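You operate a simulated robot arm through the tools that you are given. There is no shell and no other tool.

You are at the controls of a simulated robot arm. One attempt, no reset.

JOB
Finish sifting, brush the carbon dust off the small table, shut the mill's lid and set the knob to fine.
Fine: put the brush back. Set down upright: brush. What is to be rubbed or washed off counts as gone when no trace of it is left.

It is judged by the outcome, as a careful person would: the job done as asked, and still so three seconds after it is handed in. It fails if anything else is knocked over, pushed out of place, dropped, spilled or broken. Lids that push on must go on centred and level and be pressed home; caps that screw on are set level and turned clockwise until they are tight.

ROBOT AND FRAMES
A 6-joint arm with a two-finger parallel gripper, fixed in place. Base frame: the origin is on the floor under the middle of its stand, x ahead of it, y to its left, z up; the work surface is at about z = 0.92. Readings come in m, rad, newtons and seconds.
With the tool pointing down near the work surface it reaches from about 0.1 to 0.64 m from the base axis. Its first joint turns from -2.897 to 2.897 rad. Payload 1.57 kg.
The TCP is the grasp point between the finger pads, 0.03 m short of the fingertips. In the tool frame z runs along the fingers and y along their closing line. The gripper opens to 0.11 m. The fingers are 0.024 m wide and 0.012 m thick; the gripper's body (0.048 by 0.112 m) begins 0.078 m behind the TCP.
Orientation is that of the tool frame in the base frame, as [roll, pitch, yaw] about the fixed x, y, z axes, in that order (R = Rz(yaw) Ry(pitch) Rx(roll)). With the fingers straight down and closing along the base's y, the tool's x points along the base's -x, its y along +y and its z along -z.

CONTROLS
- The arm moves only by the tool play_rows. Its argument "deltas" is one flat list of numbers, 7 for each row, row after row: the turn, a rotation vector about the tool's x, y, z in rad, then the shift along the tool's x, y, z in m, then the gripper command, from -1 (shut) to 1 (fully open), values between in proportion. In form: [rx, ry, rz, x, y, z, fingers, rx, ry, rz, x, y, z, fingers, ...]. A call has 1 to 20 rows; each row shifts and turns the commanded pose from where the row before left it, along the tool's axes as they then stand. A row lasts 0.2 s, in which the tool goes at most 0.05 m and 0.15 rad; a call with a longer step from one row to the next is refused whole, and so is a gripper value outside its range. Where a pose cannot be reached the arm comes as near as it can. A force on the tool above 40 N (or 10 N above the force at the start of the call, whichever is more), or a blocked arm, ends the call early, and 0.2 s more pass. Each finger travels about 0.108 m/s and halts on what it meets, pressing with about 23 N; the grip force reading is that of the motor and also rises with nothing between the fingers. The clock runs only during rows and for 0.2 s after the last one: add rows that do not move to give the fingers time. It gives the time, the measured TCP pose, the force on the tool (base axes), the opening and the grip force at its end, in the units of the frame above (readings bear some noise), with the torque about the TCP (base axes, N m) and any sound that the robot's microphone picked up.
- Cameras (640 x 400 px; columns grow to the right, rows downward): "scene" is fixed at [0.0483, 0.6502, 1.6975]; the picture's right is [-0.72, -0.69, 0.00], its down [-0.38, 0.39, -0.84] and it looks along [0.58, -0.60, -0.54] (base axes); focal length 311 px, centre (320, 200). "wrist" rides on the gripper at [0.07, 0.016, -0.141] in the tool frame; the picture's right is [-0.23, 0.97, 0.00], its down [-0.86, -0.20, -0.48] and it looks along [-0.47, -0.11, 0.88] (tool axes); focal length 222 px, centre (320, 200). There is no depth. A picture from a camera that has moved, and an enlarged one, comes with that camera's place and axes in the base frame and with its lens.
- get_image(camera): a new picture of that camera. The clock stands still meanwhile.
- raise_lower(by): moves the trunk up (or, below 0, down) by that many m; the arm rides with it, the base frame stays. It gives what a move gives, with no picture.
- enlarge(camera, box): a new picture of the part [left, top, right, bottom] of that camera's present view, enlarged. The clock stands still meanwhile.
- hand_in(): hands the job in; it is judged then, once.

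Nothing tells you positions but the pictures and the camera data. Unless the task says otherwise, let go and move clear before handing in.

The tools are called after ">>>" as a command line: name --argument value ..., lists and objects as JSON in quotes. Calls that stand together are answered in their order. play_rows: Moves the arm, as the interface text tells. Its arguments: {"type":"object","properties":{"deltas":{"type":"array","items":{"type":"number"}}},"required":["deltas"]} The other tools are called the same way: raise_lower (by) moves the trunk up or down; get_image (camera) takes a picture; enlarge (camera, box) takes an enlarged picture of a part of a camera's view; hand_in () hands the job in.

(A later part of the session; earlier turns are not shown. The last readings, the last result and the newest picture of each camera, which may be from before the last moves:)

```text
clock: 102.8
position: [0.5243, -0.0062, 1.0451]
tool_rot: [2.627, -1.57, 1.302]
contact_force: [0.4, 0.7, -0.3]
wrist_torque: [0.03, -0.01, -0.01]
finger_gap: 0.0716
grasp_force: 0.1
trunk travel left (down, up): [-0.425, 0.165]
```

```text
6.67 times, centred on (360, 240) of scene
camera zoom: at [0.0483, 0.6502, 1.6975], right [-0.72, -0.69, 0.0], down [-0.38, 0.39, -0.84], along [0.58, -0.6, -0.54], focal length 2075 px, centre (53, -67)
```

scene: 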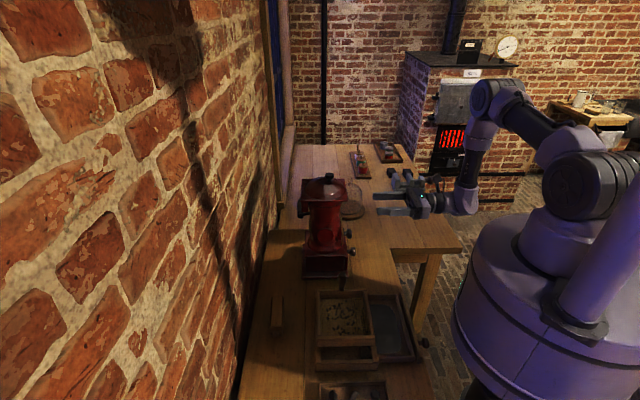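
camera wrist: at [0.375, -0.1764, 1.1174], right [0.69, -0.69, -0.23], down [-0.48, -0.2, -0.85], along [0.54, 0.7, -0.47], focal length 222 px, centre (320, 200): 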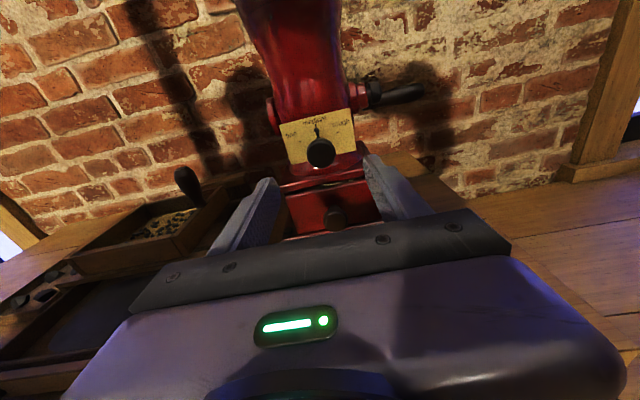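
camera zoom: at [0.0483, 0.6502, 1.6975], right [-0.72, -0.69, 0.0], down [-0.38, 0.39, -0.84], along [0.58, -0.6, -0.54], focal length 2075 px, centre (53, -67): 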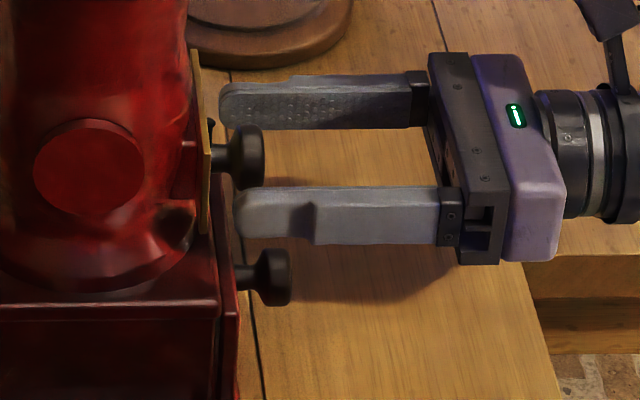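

Fingers are on both sides of the knob, tips short of the plate. Closing.

>>> play_rows --deltas '[0, 0, 0, 0.001, 0, 0, 0.0, 0, 0, 0, 0, 0, 0, -0.3, 0, 0, 0, 0, 0, 0, -1, 0, 0, 0, 0, 0, 0, -1, 0, 0, 0, 0, 0, 0, -1]'

>>> enlarge --camera "wrist" --box '[210, 70, 430, 250]'

>>> enlarge --camera "scene" --box '[320, 210, 400, 270]'

```text
clock: 104.0
position: [0.523, -0.0063, 1.0459]
tool_rot: [-0.528, -1.57, -1.828]
contact_force: [-0.1, 0.7, 0.0]
wrist_torque: [-0.02, 0.0, -0.01]
finger_gap: 0.0324
grasp_force: 40.5
trunk travel left (down, up): [-0.425, 0.165]
```

```text
2.22 times, centred on (320, 160) of wrist
camera zoom: at [0.4348, -0.1175, 1.1165], right [0.69, -0.69, -0.23], down [-0.48, -0.2, -0.85], along [0.54, 0.7, -0.47], focal length 494 px, centre (320, 289)
```

zoom: 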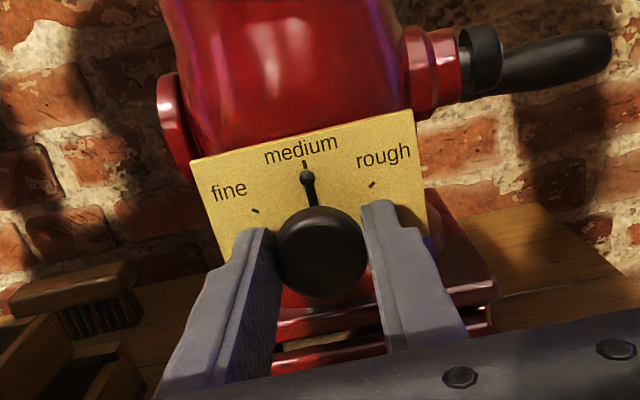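

```text
6.67 times, centred on (360, 240) of scene
camera zoom: at [0.0483, 0.6502, 1.6975], right [-0.72, -0.69, 0.0], down [-0.38, 0.39, -0.84], along [0.58, -0.6, -0.54], focal length 2075 px, centre (53, -67)
```

zoom: 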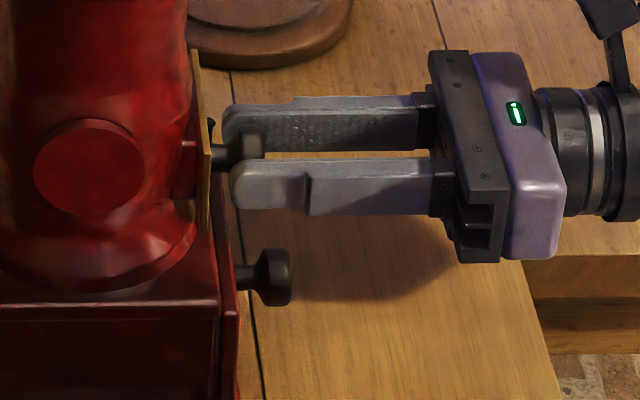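

Gripped the knob (gap 32 mm, no side load). Turning counter-clockwise a little first to verify direction.

>>> play_rows --deltas '[0, 0, -0.1, 0, 0, 0, -1, 0, 0, -0.1, 0, 0, 0, -1, 0, 0, -0.1, 0, 0, 0, -1, 0, 0, 0, 0, 0, 0, -1]'

>>> enlarge --camera "wrist" --box '[210, 70, 430, 250]'

```text
clock: 105.0
position: [0.5232, -0.0071, 1.0465]
tool_rot: [1.574, -1.27, 2.353]
contact_force: [-0.3, 2.5, -2.3]
wrist_torque: [-0.13, 0.07, 0.09]
finger_gap: 0.0324
grasp_force: 40.7
trunk travel left (down, up): [-0.425, 0.165]
```

```text
2.22 times, centred on (320, 160) of wrist
camera zoom: at [0.4195, -0.1021, 1.1182], right [0.71, -0.7, 0.07], down [-0.29, -0.38, -0.88], along [0.64, 0.6, -0.48], focal length 494 px, centre (320, 289)
```

zoom: 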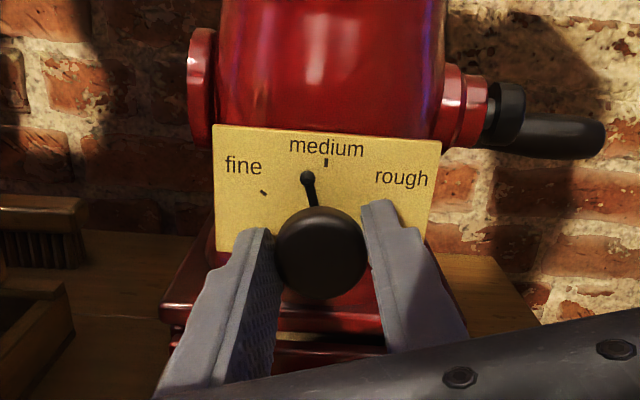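

Correct direction; the pointer moves toward "fine". Continuing most of the way.

>>> play_rows --deltas '[0, 0, -0.12, 0, 0, 0, -1, 0, 0, -0.12, 0, 0, 0, -1, 0, 0, -0.12, 0, 0, 0, -1, 0, 0, -0.12, 0, 0, 0, -1, 0, 0, -0.12, 0, 0, 0, -1, 0, 0, 0, 0, 0, 0, -1]'

>>> enlarge --camera "wrist" --box '[210, 70, 430, 250]'

```text
clock: 106.4
position: [0.5234, -0.0073, 1.0466]
tool_rot: [1.576, -0.668, 2.356]
contact_force: [-12.3, 2.3, -22.6]
wrist_torque: [-0.52, 0.55, -0.06]
finger_gap: 0.0322
grasp_force: 41.1
trunk travel left (down, up): [-0.425, 0.165]
```

```text
2.22 times, centred on (320, 160) of wrist
camera zoom: at [0.3912, -0.0739, 1.1026], right [0.56, -0.55, 0.62], down [0.05, -0.73, -0.69], along [0.83, 0.41, -0.38], focal length 494 px, centre (320, 289)
```

zoom: 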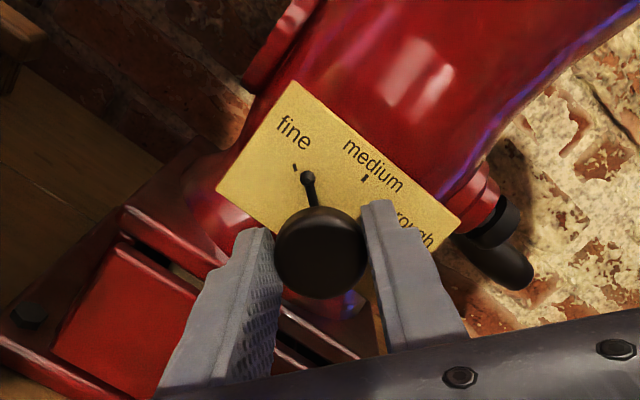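

Close to "fine" now (≈8° to go), but some side load built up because the knob centre is ~2 mm lower than the tool axis. I shift to relieve it, then finish the turn.

>>> play_rows --deltas '[0, 0, 0, 0, -0.0008, 0, -1, 0, 0, 0, 0, -0.0008, 0, -1, 0, 0, 0, 0, 0, 0, -1]'

```text
clock: 107.2
position: [0.5226, -0.0052, 1.0457]
tool_rot: [1.571, -0.671, 2.356]
contact_force: [-9.7, 1.2, -11.2]
wrist_torque: [-0.06, 0.06, 0.42]
finger_gap: 0.0324
grasp_force: 40.8
trunk travel left (down, up): [-0.425, 0.165]
```

>>> play_rows --deltas '[0, 0, 0, 0, -0.0009, -0.0004, -1, 0, 0, -0.05, 0, 0, 0, -1, 0, 0, -0.05, 0, 0, 0, -1, 0, 0, -0.045, 0, 0, 0, -1, 0, 0, 0, 0, 0, 0, -1]'

>>> enlarge --camera "wrist" --box '[250, 90, 390, 220]'

```text
clock: 108.4
position: [0.523, -0.0061, 1.0453]
tool_rot: [1.57, -0.525, 2.356]
contact_force: [10.4, 5.9, 20.2]
wrist_torque: [0.36, -0.4, 0.18]
finger_gap: 0.0323
grasp_force: 40.4
trunk travel left (down, up): [-0.425, 0.165]
```

```text
3.08 times, centred on (320, 155) of wrist
camera zoom: at [0.3853, -0.0681, 1.0948], right [0.48, -0.48, 0.73], down [0.11, -0.79, -0.6], along [0.87, 0.37, -0.33], focal length 684 px, centre (320, 338)
```

zoom: 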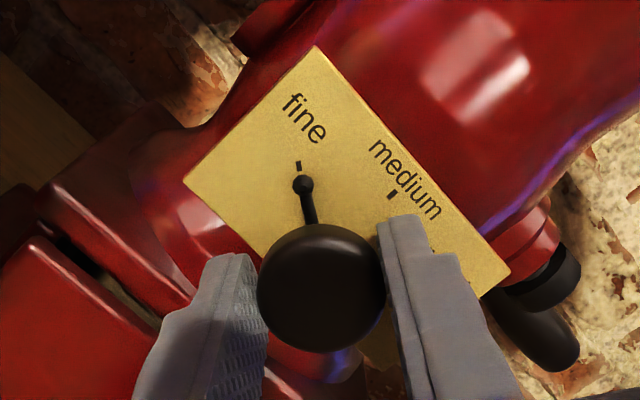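

The pointer now sits right at the "fine" tick. Relieving the residual load, then opening.

>>> play_rows --deltas '[0, 0, 0, 0, 0.0008, 0.0003, -1, 0, 0, 0, 0, 0, 0, -1]'

>>> play_rows --deltas '[0, 0, 0, 0, 0, 0, -0.2, 0, 0, 0, 0, 0, 0, 0.0, 0, 0, 0, 0, 0, 0, 0.25, 0, 0, 0, 0, 0, 0, 0.3, 0, 0, 0, 0, 0, 0, 0.3]'

>>> enlarge --camera "wrist" --box '[250, 90, 390, 220]'

```text
clock: 109.0
position: [0.5234, -0.0049, 1.0464]
tool_rot: [1.571, -0.524, 2.356]
contact_force: [7.8, 2.5, 19.6]
wrist_torque: [0.16, -0.22, -0.37]
finger_gap: 0.0325
grasp_force: 40.7
trunk travel left (down, up): [-0.425, 0.165]
```

```text
clock: 110.2
position: [0.5233, -0.0068, 1.0458]
tool_rot: [1.571, -0.525, 2.357]
contact_force: [-0.4, 0.0, 0.3]
wrist_torque: [0.0, -0.01, -0.01]
finger_gap: 0.0714
grasp_force: 0.2
trunk travel left (down, up): [-0.425, 0.165]
```

```text
3.08 times, centred on (320, 155) of wrist
camera zoom: at [0.3856, -0.0684, 1.0947], right [0.48, -0.48, 0.73], down [0.11, -0.79, -0.6], along [0.87, 0.37, -0.33], focal length 684 px, centre (320, 338)
```

zoom: 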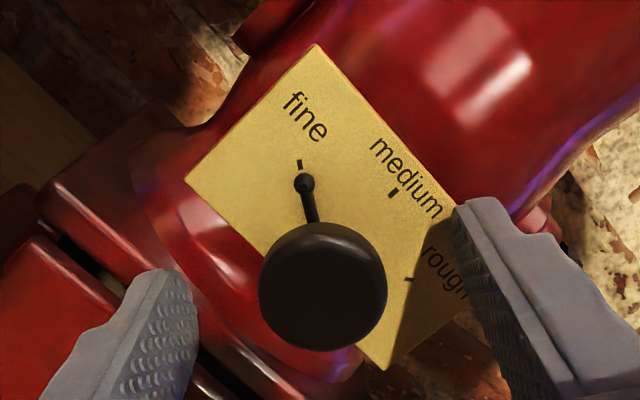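

The pointer stays on "fine" after release. Backing straight out and checking the dial squarely and the whole scene.

>>> play_rows --deltas '[0, 0, 0, 0, 0, -0.03, 0.3, 0, 0, 0, 0, 0, -0.04, 0.3, 0, 0, 0, 0, 0, -0.03, 0.3, 0, 0, 0.14, 0, 0, 0, 0.3, 0, 0, 0.14, 0, 0, 0, 0.3, 0, 0, 0.14, 0, 0, 0, 0.3, 0, 0, 0.14, 0, 0, 0, 0.3, 0, 0, 0.14, 0, 0, 0, 0.3, 0, 0, 0.14, 0, 0, 0, 0.3, 0, 0, 0.14, 0, 0, 0, 0.3, 0, 0, 0.067, 0, 0, 0, 0.3, 0, 0, 0, 0, 0, 0, 0.3]'

>>> enlarge --camera "wrist" --box '[260, 90, 380, 190]'

>>> get_image --camera "scene"

>>> enlarge --camera "scene" --box '[240, 160, 440, 400]'

```text
clock: 112.8
position: [0.4514, -0.0776, 1.0456]
tool_rot: [-1.853, -1.568, -0.505]
contact_force: [-0.1, 0.3, -0.3]
wrist_torque: [0.0, 0.01, -0.04]
finger_gap: 0.0712
grasp_force: 0.1
trunk travel left (down, up): [-0.425, 0.165]
```

```text
4.00 times, centred on (320, 140) of wrist
camera zoom: at [0.3632, -0.1878, 1.1154], right [0.69, -0.69, -0.23], down [-0.48, -0.2, -0.85], along [0.54, 0.7, -0.47], focal length 888 px, centre (320, 440)
```

zoom: 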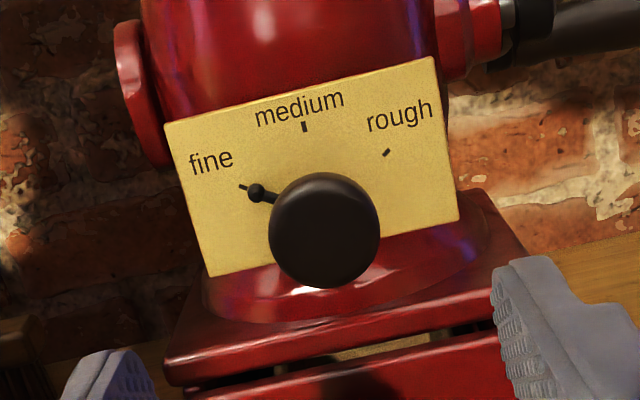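

```text
taken
```

scene: 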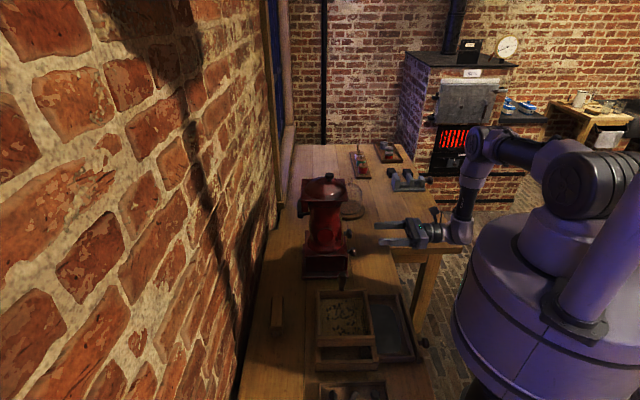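

```text
1.67 times, centred on (340, 280) of scene
camera zoom: at [0.0483, 0.6502, 1.6975], right [-0.72, -0.69, 0.0], down [-0.38, 0.39, -0.84], along [0.58, -0.6, -0.54], focal length 519 px, centre (287, 67)
```

zoom: 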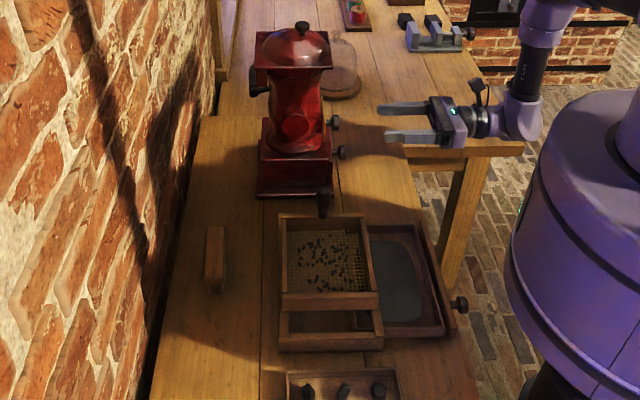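

The dial reads fine, the lid is shut, and the mill hasn't moved. Remaining: push the sieve-box drawer back in. I back off upward and bring the tool back to pointing down.

>>> play_rows --deltas '[0, 0, 0, 0.04, 0, -0.01, 0.3, 0, 0, 0, 0.045, 0, 0, 0.3, 0, 0, 0, 0.045, 0, 0, 0.3, 0, 0, 0, 0.045, 0, 0, 0.3, 0, 0, 0, 0.045, 0, 0, 0.3, 0, 0, 0, 0.045, 0, 0, 0.3, 0, -0.1428, 0, 0, 0, 0, 0.3, 0, -0.1428, 0, 0, 0, 0, 0.3, 0, -0.1428, 0, 0, 0, 0, 0.3, 0, -0.1428, 0, 0, 0, 0, 0.3, 0, -0.1428, 0, 0, 0, 0, 0.3, 0, -0.1428, 0, 0, 0, 0, 0.3, 0, -0.1428, 0, 0, 0, 0, 0.3, 0, -0.1428, 0, 0, 0, 0, 0.3, 0, -0.1428, 0, 0, 0, 0, 0.3, 0, -0.1428, 0, 0, 0, 0, 0.3, 0, -0.1428, 0, 0, 0, 0, 0.3, 0, 0, 0, 0, 0, 0, 0.3]'

>>> get_image --camera "scene"

```text
clock: 116.6
position: [0.4446, -0.0846, 1.3102]
tool_rot: [-3.142, 0.003, 0.784]
contact_force: [0.1, -0.2, 0.4]
wrist_torque: [0.0, -0.04, 0.0]
finger_gap: 0.0714
grasp_force: 0.1
trunk travel left (down, up): [-0.425, 0.165]
```

```text
taken
```

scene: 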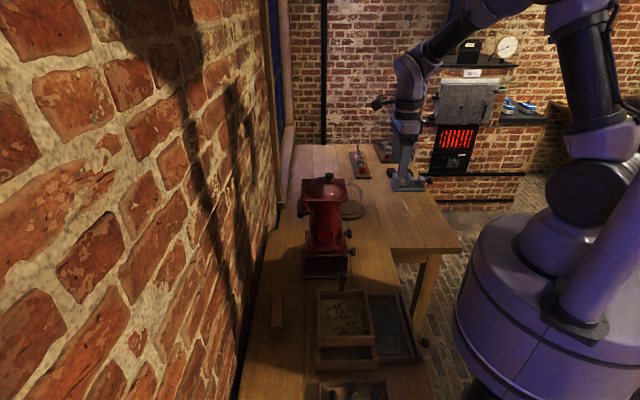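

Tool points down again. Rolling back 90°, closing the fingers, and moving to in front of the drawer (high up).

>>> play_rows --deltas '[0, 0, -0.1428, 0, 0, 0, 0, 0, 0, -0.1428, 0, 0, 0, -0.5, 0, 0, -0.1428, 0, 0, 0, -1, 0, 0, -0.1428, 0, 0, 0, -1, 0, 0, -0.1428, 0, 0, 0, -1, 0, 0, -0.1428, 0, 0, 0, -1, 0, 0, -0.1428, 0, 0, 0, -1, 0, 0, -0.1428, 0, 0, 0, -1, 0, 0, -0.1428, 0, 0, 0, -1, 0, 0, -0.1428, 0, 0, 0, -1, 0, 0, -0.1428, 0, 0, 0, -1, 0, 0, 0, 0.0385, -0.0093, 0, -1, 0, 0, 0, 0.0385, -0.0093, 0, -1, 0, 0, 0, 0.0385, -0.0093, 0, -1, 0, 0, 0, 0.0385, -0.0093, 0, -1, 0, 0, 0, 0.0385, -0.0093, 0, -1, 0, 0, 0, 0.0385, -0.0093, 0, -1, 0, 0, 0, 0.0385, -0.0093, 0, -1, 0, 0, 0, 0, 0, 0, -1]'

>>> get_image --camera "scene"

>>> get_image --camera "wrist"

```text
clock: 120.6
position: [0.2375, 0.0675, 1.33]
tool_rot: [-3.139, -0.004, 2.356]
contact_force: [0.3, 0.5, 0.2]
wrist_torque: [-0.01, 0.03, 0.04]
finger_gap: 0.0
grasp_force: 21.1
out of reach, approached as far as the arm can: row 17, 18
trunk travel left (down, up): [-0.425, 0.165]
```

```text
taken
```

scene: 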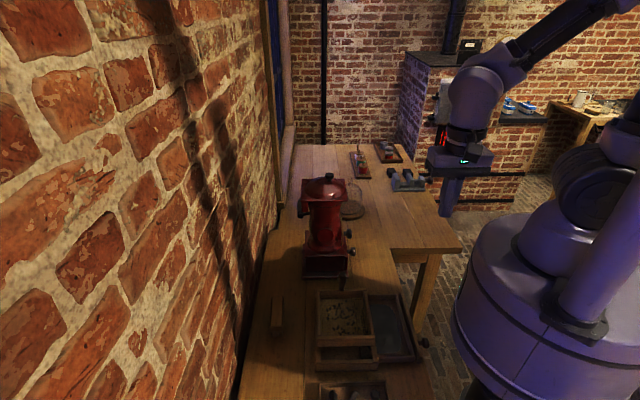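

```text
taken
camera wrist: at [0.1996, 0.1298, 1.4715], right [0.85, 0.53, 0.0], down [0.47, -0.75, 0.48], along [0.25, -0.41, -0.88], focal length 222 px, centre (320, 200)
```

wrist: 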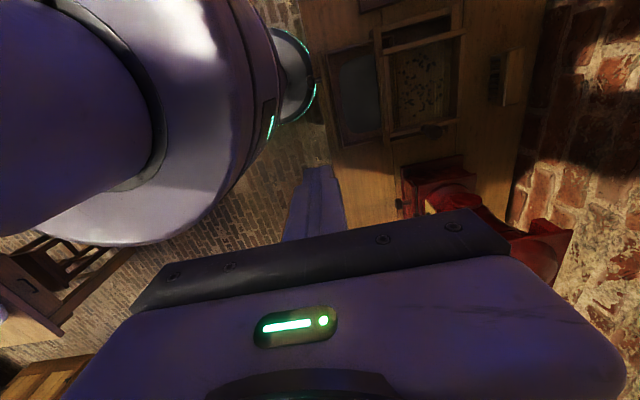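

I'm at the arm's inner reach limit at this height. Lowering the trunk back to the earlier working height (tips end ~8 cm above the drawer front) should help.

>>> raise_lower --by -0.25

>>> get_image --camera "scene"

>>> get_image --camera "wrist"

```text
clock: 123.2
position: [0.2376, 0.0692, 1.0813]
tool_rot: [-3.14, -0.003, 2.356]
contact_force: [0.7, -0.4, 0.2]
wrist_torque: [0.0, -0.02, 0.0]
finger_gap: 0.0
grasp_force: 21.3
trunk travel left (down, up): [-0.175, 0.415]
```

```text
taken
```

scene: 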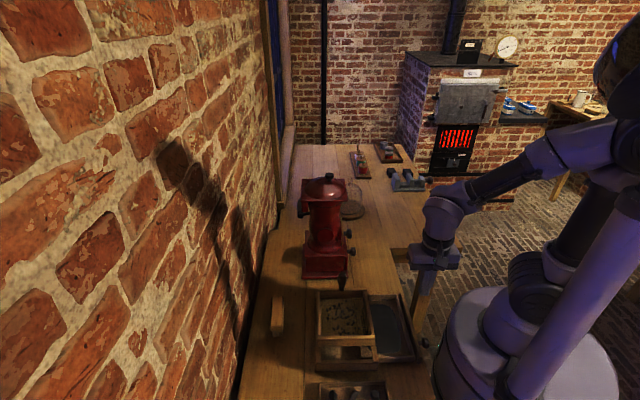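

```text
taken
camera wrist: at [0.1997, 0.1298, 1.2216], right [0.85, 0.53, 0.0], down [0.46, -0.75, 0.48], along [0.25, -0.41, -0.88], focal length 222 px, centre (320, 200)
```

wrist: 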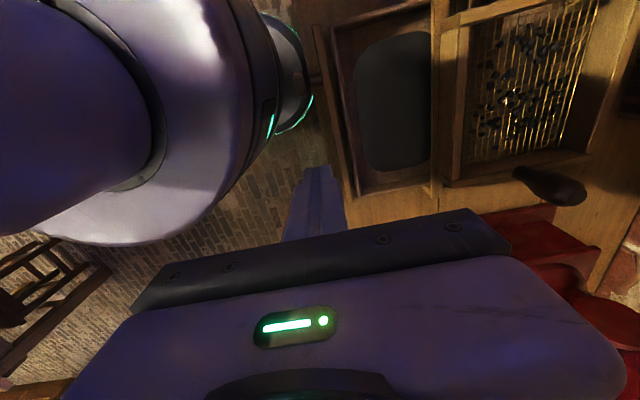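

>>> enlarge --camera "wrist" --box '[280, 0, 460, 220]'

>>> enlarge --camera "scene" --box '[340, 270, 460, 390]'

```text
1.82 times, centred on (370, 110) of wrist
camera zoom: at [0.1997, 0.1298, 1.2216], right [0.85, 0.53, 0.0], down [0.46, -0.75, 0.48], along [0.25, -0.41, -0.88], focal length 404 px, centre (229, 364)
```

zoom: 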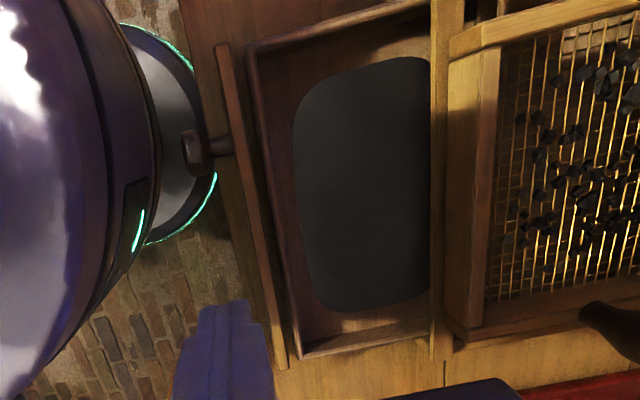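

```text
3.33 times, centred on (400, 330) of scene
camera zoom: at [0.0483, 0.6502, 1.6975], right [-0.72, -0.69, 0.0], down [-0.38, 0.39, -0.84], along [0.58, -0.6, -0.54], focal length 1038 px, centre (53, -233)
```

zoom: 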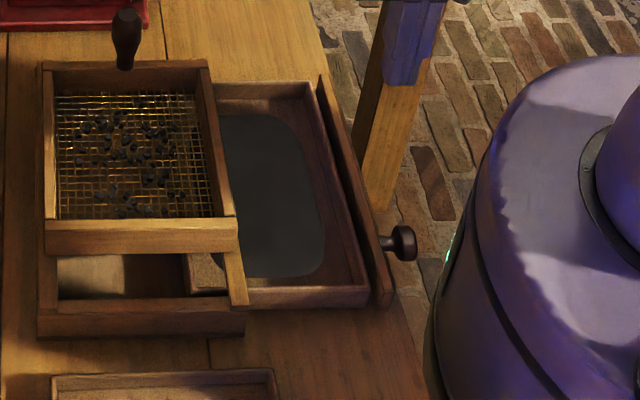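

The drawer front's outer face is at s≈0.235, spanning l 0.01–0.19, its centre near l≈0.10. I lower a bit and shift slightly toward the robot to be clear in front of it.

>>> play_rows --deltas '[0, 0, 0, 0, 0, 0.03, -1, 0, 0, 0, 0, -0.006, 0.01, -1, 0, 0, 0, 0, -0.006, 0, -1, 0, 0, 0, 0, 0, 0, -1]'

>>> enlarge --camera "wrist" --box '[260, 0, 440, 220]'

```text
clock: 124.2
position: [0.2536, 0.0681, 1.0507]
tool_rot: [-3.138, -0.004, 2.356]
contact_force: [0.1, 0.3, 1.4]
wrist_torque: [-0.02, 0.01, 0.02]
finger_gap: 0.0
grasp_force: 21.1
out of reach, approached as far as the arm can: row 1, 2, 3
trunk travel left (down, up): [-0.175, 0.415]
```

```text
1.82 times, centred on (350, 110) of wrist
camera zoom: at [0.2158, 0.1298, 1.1933], right [0.85, 0.53, -0.01], down [0.47, -0.75, 0.48], along [0.25, -0.41, -0.88], focal length 404 px, centre (266, 364)
```

zoom: 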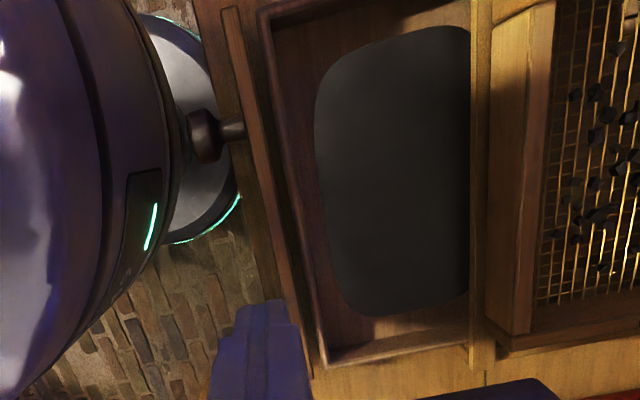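

The arm has an inner reach limit (~0.28 m at this height), so instead of pushing from the robot side I'll grip the drawer's front board between the fingers and slide it in most of the way, then push the last bit. First up and over the board.

>>> play_rows --deltas '[0, 0, 0, 0, 0.007, -0.03, -1, 0, 0, 0, 0.005, 0.007, -0.03, -1, 0, 0, 0, 0, 0, 0, -0.4, 0, 0, 0, 0, 0, 0, -0.1]'

>>> raise_lower --by -0.08

>>> get_image --camera "wrist"

>>> enlarge --camera "scene" --box '[340, 230, 480, 390]'

```text
clock: 125.2
position: [0.2596, 0.0818, 1.1118]
tool_rot: [-3.14, -0.001, 2.356]
contact_force: [-0.1, 0.1, 0.3]
wrist_torque: [0.01, -0.02, 0.02]
finger_gap: 0.0497
grasp_force: 0.0
trunk travel left (down, up): [-0.175, 0.415]
```

```text
clock: 126.3
position: [0.26, 0.083, 1.0326]
tool_rot: [-3.14, -0.002, 2.355]
contact_force: [0.2, 0.6, -0.8]
wrist_torque: [0.01, -0.03, -0.02]
finger_gap: 0.0493
grasp_force: 0.1
trunk travel left (down, up): [-0.095, 0.495]
```

```text
taken
camera wrist: at [0.2217, 0.143, 1.1737], right [0.85, 0.53, 0.0], down [0.46, -0.75, 0.48], along [0.25, -0.41, -0.88], focal length 222 px, centre (320, 200)
```

wrist: 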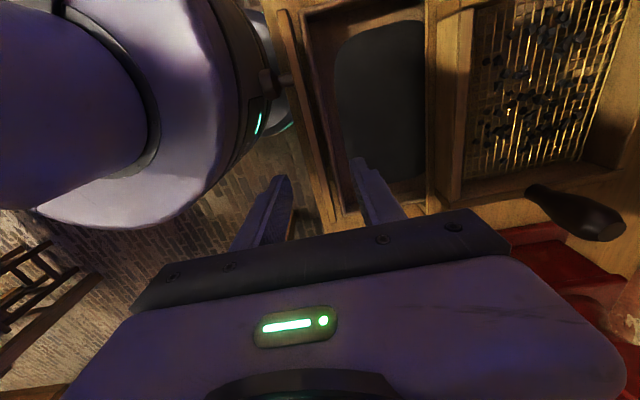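

```text
2.50 times, centred on (410, 310) of scene
camera zoom: at [0.0483, 0.6502, 1.6975], right [-0.72, -0.69, 0.0], down [-0.38, 0.39, -0.84], along [0.58, -0.6, -0.54], focal length 778 px, centre (95, -75)
```

zoom: 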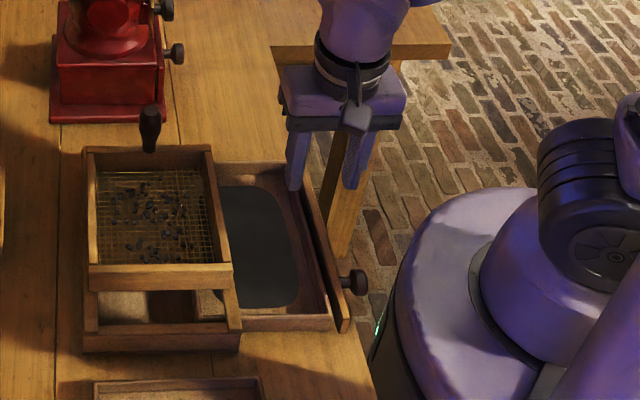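

>>> enlarge --camera "wrist" --box '[240, 0, 420, 230]'

>>> enlarge --camera "scene" --box '[380, 270, 450, 350]'

```text
1.74 times, centred on (330, 115) of wrist
camera zoom: at [0.2217, 0.143, 1.1737], right [0.85, 0.53, 0.0], down [0.46, -0.75, 0.48], along [0.25, -0.41, -0.88], focal length 386 px, centre (303, 348)
```

zoom: 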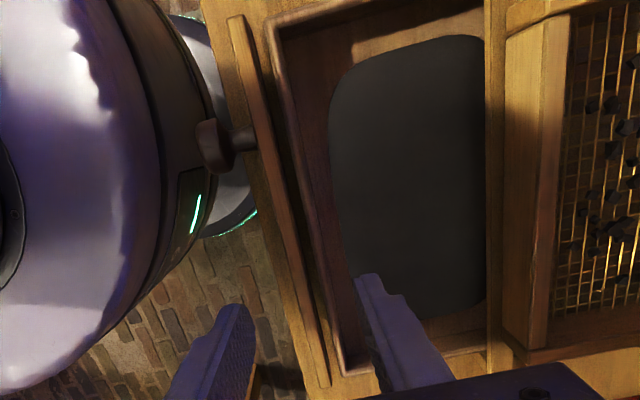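

```text
5.00 times, centred on (415, 310) of scene
camera zoom: at [0.0483, 0.6502, 1.6975], right [-0.72, -0.69, 0.0], down [-0.38, 0.39, -0.84], along [0.58, -0.6, -0.54], focal length 1556 px, centre (-155, -350)
```

zoom: 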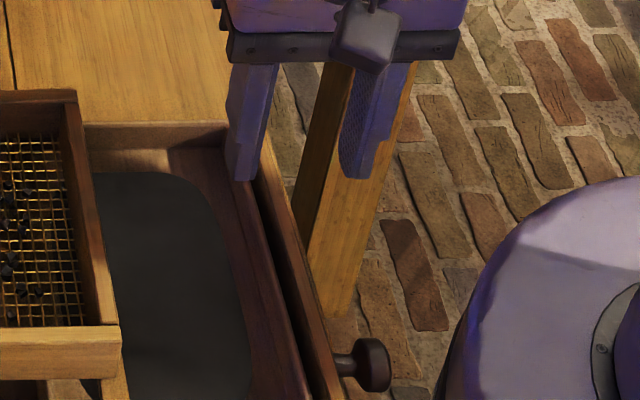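

The drawer front is a thin board with the tray wall just behind it, so gripping it would put a finger in the powder. Better: tilt the tool so it leans over the drawer and push on the board's outer face with closed fingertips from the robot side. I raise clear first and turn the tool.

>>> raise_lower --by 0.15

>>> play_rows --deltas '[0, 0, -0.1428, 0, 0, 0, -0.5, 0, 0, -0.1428, 0, 0, 0, -1, 0, 0, -0.1428, 0, 0, 0, -1, 0, 0, -0.1428, 0, 0, 0, -1, 0, 0, -0.1428, 0, 0, 0, -1, 0, 0, -0.1428, 0, 0, 0, -1, 0, 0, -0.1428, 0, 0, 0, -1, 0, 0, -0.1428, 0, 0, 0, -1, 0, 0, -0.1428, 0, 0, 0, -1, 0, 0, -0.1428, 0, 0, 0, -1, 0, 0, -0.1428, 0, 0, 0, -1, 0, 0.131, 0, 0, 0, 0, -1, 0, 0.131, 0, 0, 0, 0, -1, 0, 0.131, 0, 0, 0, 0, -1, 0, 0.131, 0, 0, 0, 0, -1, 0, 0, 0, 0, 0, 0, -1]'

>>> get_image --camera "wrist"

>>> get_image --camera "scene"

```text
clock: 128.1
position: [0.2593, 0.082, 1.1812]
tool_rot: [-3.139, -0.001, 2.356]
contact_force: [0.3, 0.2, -0.2]
wrist_torque: [-0.02, -0.03, 0.0]
finger_gap: 0.0492
grasp_force: 0.0
trunk travel left (down, up): [-0.245, 0.345]
```

```text
clock: 131.5
position: [0.2585, 0.0808, 1.182]
tool_rot: [3.139, -0.528, -2.356]
contact_force: [0.0, -0.3, 0.3]
wrist_torque: [-0.03, 0.02, -0.02]
finger_gap: 0.0001
grasp_force: 21.3
trunk travel left (down, up): [-0.245, 0.345]
```

```text
taken
camera wrist: at [0.2551, 0.1011, 1.3394], right [-0.55, 0.83, -0.11], down [0.83, 0.55, -0.02], along [0.05, -0.1, -0.99], focal length 222 px, centre (320, 200)
```

wrist: 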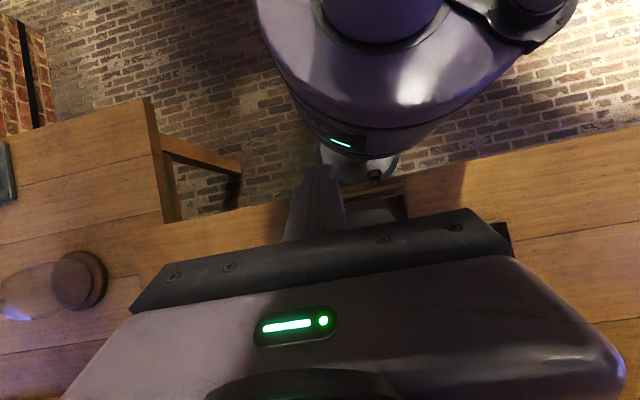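

```text
taken
```

scene: 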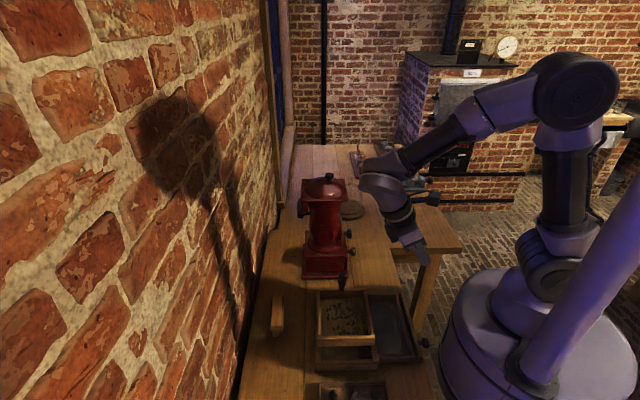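

The hand now leans over the drawer with the closed fingertips pointing down and toward the robot. Moving them down to just outside the drawer front, centred at l≈0.105, still above board height.

>>> play_rows --deltas '[0, 0, 0, -0.01214, 0.0041, 0.035, -1, 0, 0, 0, -0.01214, 0.0041, 0.035, -1, 0, 0, 0, -0.01214, 0.0041, 0.035, -1, 0, 0, 0, -0.01214, 0.0041, 0.035, -1, 0, 0, 0, -0.01214, 0.0041, 0.035, -1, 0, 0, 0, 0, 0, 0, -1]'

>>> enlarge --camera "scene" --box '[340, 240, 480, 380]'

>>> enlarge --camera "wrist" --box '[220, 80, 460, 240]'

```text
clock: 132.9
position: [0.2194, 0.0697, 1.0]
tool_rot: [3.141, -0.524, -2.358]
contact_force: [0.5, -0.5, 0.4]
wrist_torque: [0.01, -0.03, -0.03]
finger_gap: 0.0001
grasp_force: 20.9
trunk travel left (down, up): [-0.245, 0.345]
```

```text
2.86 times, centred on (410, 310) of scene
camera zoom: at [0.0483, 0.6502, 1.6975], right [-0.72, -0.69, 0.0], down [-0.38, 0.39, -0.84], along [0.58, -0.6, -0.54], focal length 889 px, centre (63, -114)
```

zoom: 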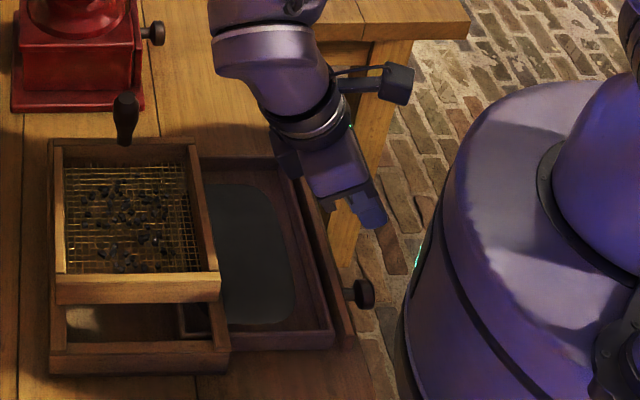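

```text
2.50 times, centred on (340, 160) of wrist
camera zoom: at [0.215, 0.0893, 1.1577], right [-0.55, 0.83, -0.11], down [0.83, 0.55, -0.02], along [0.05, -0.1, -0.99], focal length 555 px, centre (270, 300)
```

zoom: 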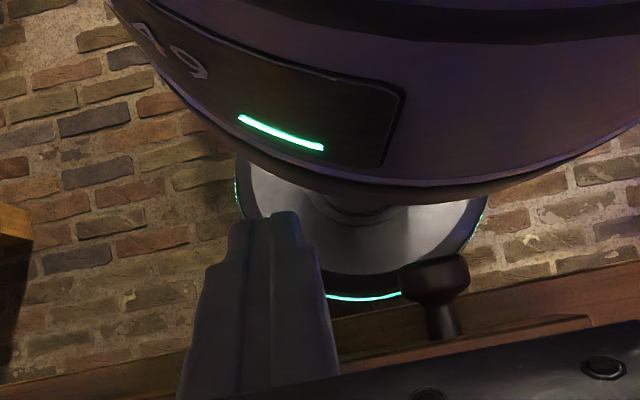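

Fingertips are outside the board, just above it, and clear of the robot's own base drum by about a centimetre. I shift slightly toward the board and lower in front of it.

>>> play_rows --deltas '[0, 0, 0, -0.0119, 0, 0.0127, -1, 0, 0, 0, -0.012, 0, 0.0127, -1, 0, 0, 0, 0, 0, 0, -1]'

>>> enlarge --camera "scene" --box '[360, 270, 460, 370]'

>>> enlarge --camera "wrist" --box '[220, 80, 460, 240]'

```text
clock: 133.7
position: [0.225, 0.0759, 0.9663]
tool_rot: [3.14, -0.525, -2.354]
contact_force: [0.2, 0.2, -0.2]
wrist_torque: [-0.02, -0.02, -0.03]
finger_gap: 0.0001
grasp_force: 21.9
trunk travel left (down, up): [-0.245, 0.345]
```

```text
4.00 times, centred on (410, 320) of scene
camera zoom: at [0.0483, 0.6502, 1.6975], right [-0.72, -0.69, 0.0], down [-0.38, 0.39, -0.84], along [0.58, -0.6, -0.54], focal length 1245 px, centre (-40, -280)
```

zoom: 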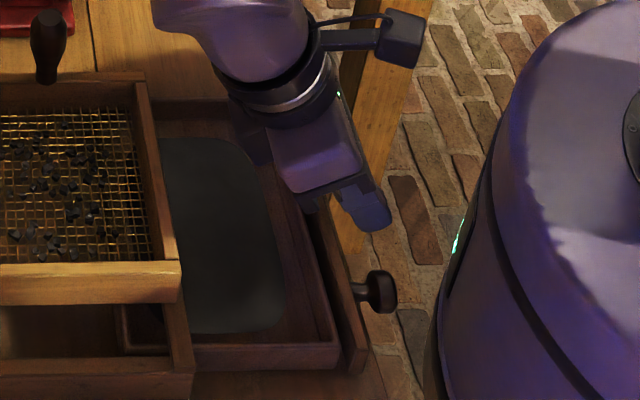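

```text
2.50 times, centred on (340, 160) of wrist
camera zoom: at [0.2212, 0.096, 1.1241], right [-0.55, 0.83, -0.11], down [0.83, 0.55, -0.02], along [0.05, -0.1, -0.99], focal length 555 px, centre (270, 300)
```

zoom: 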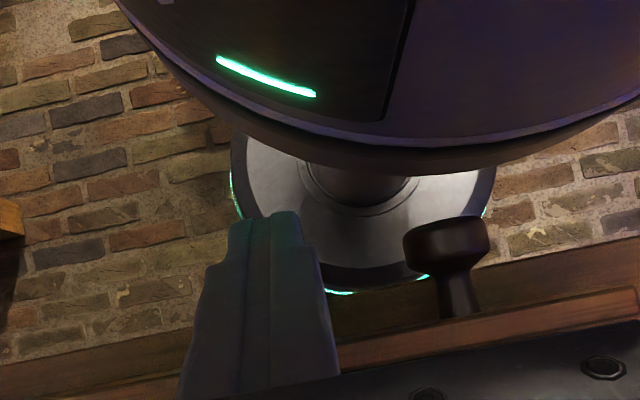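

In position with no contact. Pushing toward the wall in small steps.

>>> play_rows --deltas '[0, 0, 0, -0.00866, 0, -0.005, -1, 0, 0, 0, -0.00866, 0, -0.005, -1, 0, 0, 0, -0.00866, 0, -0.005, -1, 0, 0, 0, -0.00866, 0, -0.005, -1, 0, 0, 0, 0, 0, 0, -1]'

>>> enlarge --camera "scene" --box '[310, 270, 450, 380]'

```text
clock: 134.9
position: [0.2529, 0.1061, 0.9651]
tool_rot: [3.139, -0.525, -2.356]
contact_force: [-0.7, -1.1, -0.1]
wrist_torque: [0.0, -0.01, 0.04]
finger_gap: 0.0001
grasp_force: 21.0
trunk travel left (down, up): [-0.245, 0.345]
```

```text
3.64 times, centred on (380, 325) of scene
camera zoom: at [0.0483, 0.6502, 1.6975], right [-0.72, -0.69, 0.0], down [-0.38, 0.39, -0.84], along [0.58, -0.6, -0.54], focal length 1132 px, centre (102, -254)
```

zoom: 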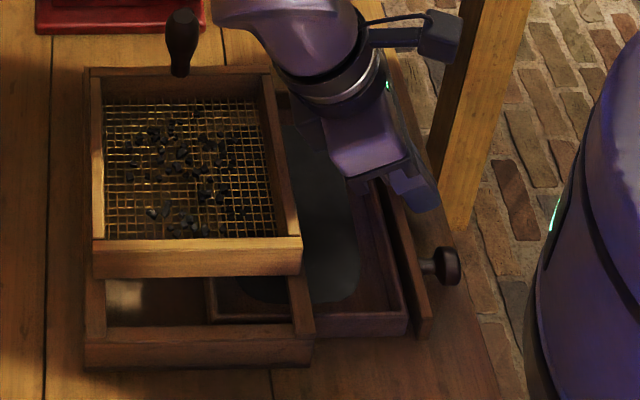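

The drawer slides in with ~1 N. Continuing.

>>> play_rows --deltas '[0, 0, 0, -0.00866, 0, -0.005, -1, 0, 0, 0, -0.00866, 0, -0.005, -1, 0, 0, 0, -0.00866, 0, -0.005, -1, 0, 0, 0, -0.00866, 0, -0.005, -1, 0, 0, 0, -0.00866, 0, -0.005, -1, 0, 0, 0, 0, 0, 0, -1]'

>>> enlarge --camera "scene" --box '[310, 270, 450, 380]'

>>> get_image --camera "wrist"

```text
clock: 136.3
position: [0.2891, 0.1402, 0.9661]
tool_rot: [3.139, -0.525, -2.355]
contact_force: [-1.2, -1.2, 0.6]
wrist_torque: [-0.01, -0.01, 0.03]
finger_gap: 0.0
grasp_force: 21.7
trunk travel left (down, up): [-0.245, 0.345]
```

```text
3.64 times, centred on (380, 325) of scene
camera zoom: at [0.0483, 0.6502, 1.6975], right [-0.72, -0.69, 0.0], down [-0.38, 0.39, -0.84], along [0.58, -0.6, -0.54], focal length 1132 px, centre (102, -254)
```

zoom: 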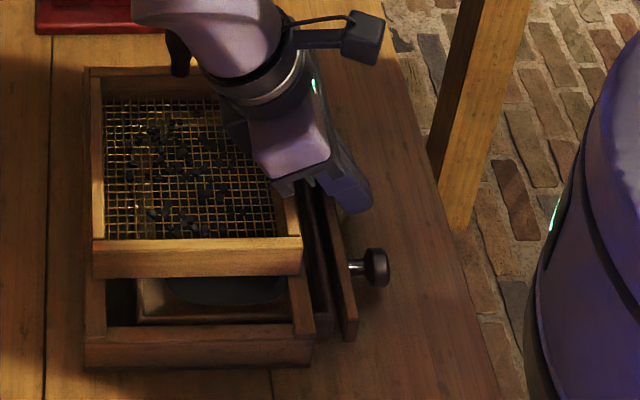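

```text
taken
camera wrist: at [0.2853, 0.1605, 1.1235], right [-0.55, 0.83, -0.11], down [0.83, 0.55, -0.02], along [0.05, -0.1, -0.99], focal length 222 px, centre (320, 200)
```

wrist: 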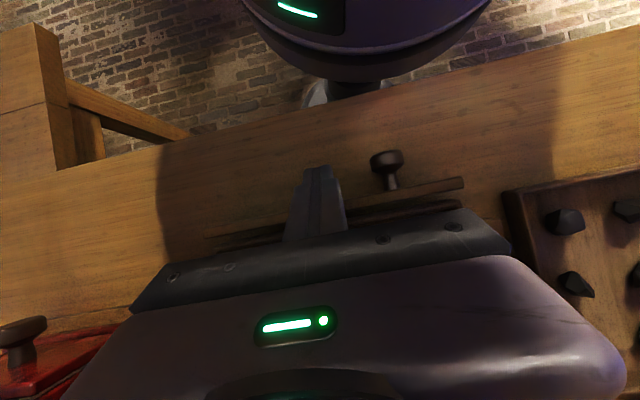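

About 2 cm left to the original closed position. Finishing with fine steps while watching the force.

>>> play_rows --deltas '[0, 0, 0, -0.00433, 0, -0.0025, -1, 0, 0, 0, -0.00433, 0, -0.0025, -1, 0, 0, 0, -0.00433, 0, -0.0025, -1, 0, 0, 0, 0, 0, 0, -1]'

>>> enlarge --camera "scene" --box '[310, 270, 450, 380]'

```text
clock: 137.3
position: [0.2984, 0.1507, 0.9669]
tool_rot: [3.139, -0.526, -2.356]
contact_force: [-7.1, -7.1, 0.9]
wrist_torque: [0.25, -0.19, 0.04]
finger_gap: 0.0002
grasp_force: 21.7
trunk travel left (down, up): [-0.245, 0.345]
```

```text
3.64 times, centred on (380, 325) of scene
camera zoom: at [0.0483, 0.6502, 1.6975], right [-0.72, -0.69, 0.0], down [-0.38, 0.39, -0.84], along [0.58, -0.6, -0.54], focal length 1132 px, centre (102, -254)
```

zoom: 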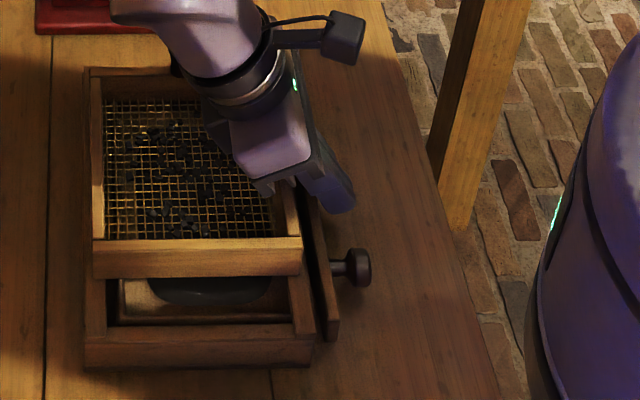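

The last steps met ~10 N at a height that matches the slanted finger touching the sieve frame's edge, not the drawer. I back off and bring the tool upright for the final millimetres.

>>> play_rows --deltas '[0, 0, 0, 0.01, 0, 0.0058, -1, 0, 0, 0, 0.0117, 0, 0.0067, -1, 0, -0.131, 0, 0, 0, 0, -1, 0, -0.131, 0, 0, 0, 0, -1, 0, -0.131, 0, 0, 0, 0, -1, 0, -0.131, 0, 0, 0, 0, -1, 0, 0, 0, 0, 0, 0, -1]'

>>> enlarge --camera "scene" --box '[310, 270, 450, 380]'

>>> get_image --camera "wrist"

```text
clock: 138.9
position: [0.2815, 0.1335, 0.9661]
tool_rot: [3.137, 0.0, -2.359]
contact_force: [0.6, 0.8, 0.5]
wrist_torque: [0.0, -0.02, -0.01]
finger_gap: 0.0
grasp_force: 21.7
trunk travel left (down, up): [-0.245, 0.345]
```

```text
3.64 times, centred on (380, 325) of scene
camera zoom: at [0.0483, 0.6502, 1.6975], right [-0.72, -0.69, 0.0], down [-0.38, 0.39, -0.84], along [0.58, -0.6, -0.54], focal length 1132 px, centre (102, -254)
```

zoom: 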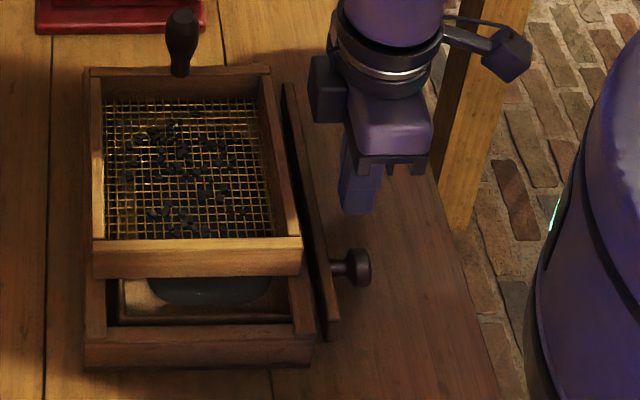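

```text
taken
camera wrist: at [0.2208, 0.0963, 1.1078], right [-0.53, 0.85, 0.0], down [0.75, 0.46, 0.48], along [0.41, 0.25, -0.88], focal length 222 px, centre (320, 200)
```

wrist: 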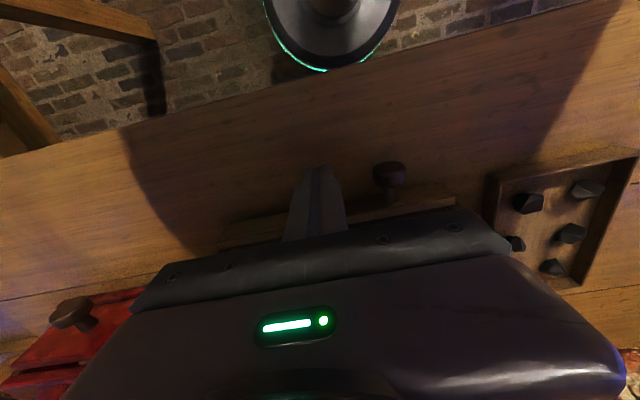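

Upright now with a clear gap. Pushing the remaining few millimetres with the vertical finger face.

>>> play_rows --deltas '[0, 0, 0, -0.01, 0, 0, -1, 0, 0, 0, -0.01, 0, 0, -1, 0, 0, 0, -0.005, 0, 0, -1, 0, 0, 0, 0, 0, 0, -1]'

>>> play_rows --deltas '[0, 0, 0, -0.003, 0, 0, -1, 0, 0, 0, -0.002, 0, 0, -1, 0, 0, 0, 0, 0, 0, -1]'

>>> enlarge --camera "scene" --box '[310, 270, 450, 380]'

```text
clock: 139.9
position: [0.299, 0.1507, 0.9673]
tool_rot: [3.139, -0.001, -2.356]
contact_force: [-0.6, -0.3, 0.0]
wrist_torque: [0.04, -0.01, 0.0]
finger_gap: 0.0004
grasp_force: 20.9
trunk travel left (down, up): [-0.245, 0.345]
```

```text
clock: 140.7
position: [0.3022, 0.1538, 0.9646]
tool_rot: [3.14, -0.002, -2.357]
contact_force: [-6.6, -8.3, -0.5]
wrist_torque: [-0.02, 0.13, -0.01]
finger_gap: 0.0
grasp_force: 21.4
trunk travel left (down, up): [-0.245, 0.345]
```

```text
3.64 times, centred on (380, 325) of scene
camera zoom: at [0.0483, 0.6502, 1.6975], right [-0.72, -0.69, 0.0], down [-0.38, 0.39, -0.84], along [0.58, -0.6, -0.54], focal length 1132 px, centre (102, -254)
```

zoom: 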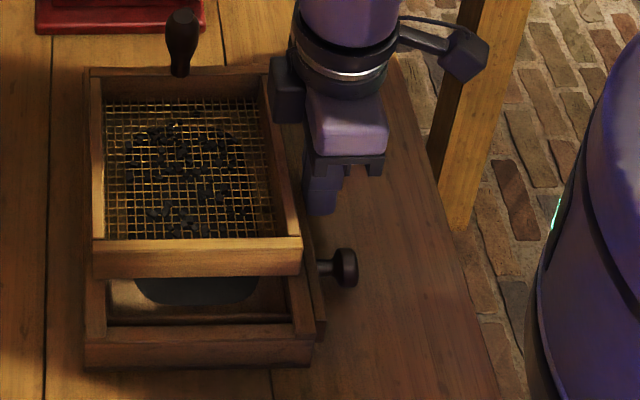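

The drawer is fully closed again (knob back at its original position, end stop felt). Backing off and rising clear.

>>> play_rows --deltas '[0, 0, 0, 0.01, 0, 0, -1, 0, 0, 0, 0.015, 0, 0, -1, 0, 0, 0, 0, 0, -0.03, -1, 0, 0, 0, 0, 0, -0.045, -1, 0, 0, 0, 0, 0, -0.045, -1, 0, 0, 0, 0, 0, -0.045, -1, 0, 0, 0, 0, 0, -0.045, -1, 0, 0, 0, 0, 0, 0, -1]'

>>> get_image --camera "scene"

>>> get_image --camera "wrist"

>>> enlarge --camera "scene" --box '[240, 240, 440, 400]'

```text
clock: 142.5
position: [0.285, 0.1376, 1.1751]
tool_rot: [3.138, -0.003, -2.356]
contact_force: [0.2, 1.5, -0.4]
wrist_torque: [0.01, 0.03, 0.0]
finger_gap: 0.0001
grasp_force: 21.0
trunk travel left (down, up): [-0.245, 0.345]
```

```text
taken
```

scene: 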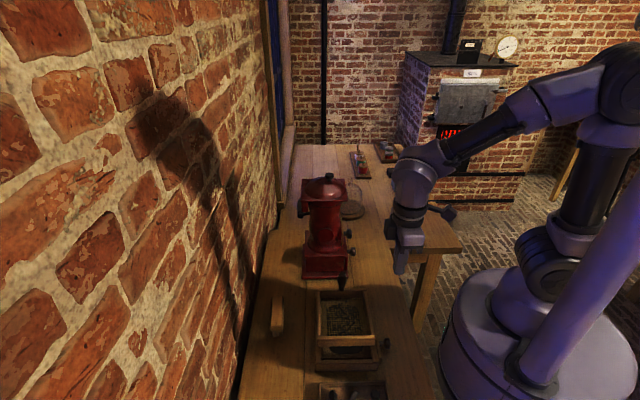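

```text
taken
camera wrist: at [0.2249, 0.0997, 1.3176], right [-0.53, 0.85, 0.0], down [0.75, 0.46, 0.47], along [0.4, 0.25, -0.88], focal length 222 px, centre (320, 200)
```

wrist: 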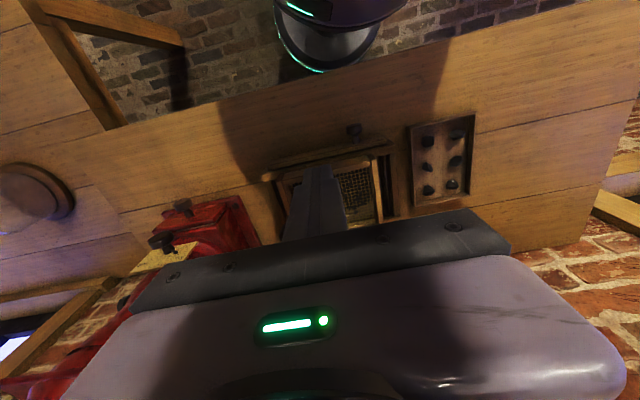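

```text
2.50 times, centred on (340, 320) of scene
camera zoom: at [0.0483, 0.6502, 1.6975], right [-0.72, -0.69, 0.0], down [-0.38, 0.39, -0.84], along [0.58, -0.6, -0.54], focal length 778 px, centre (270, -100)
```

zoom: 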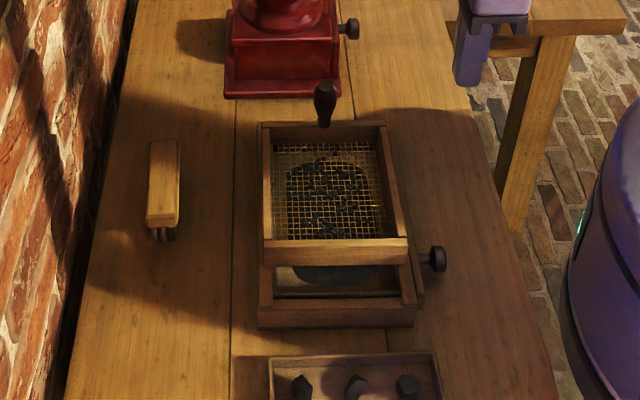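

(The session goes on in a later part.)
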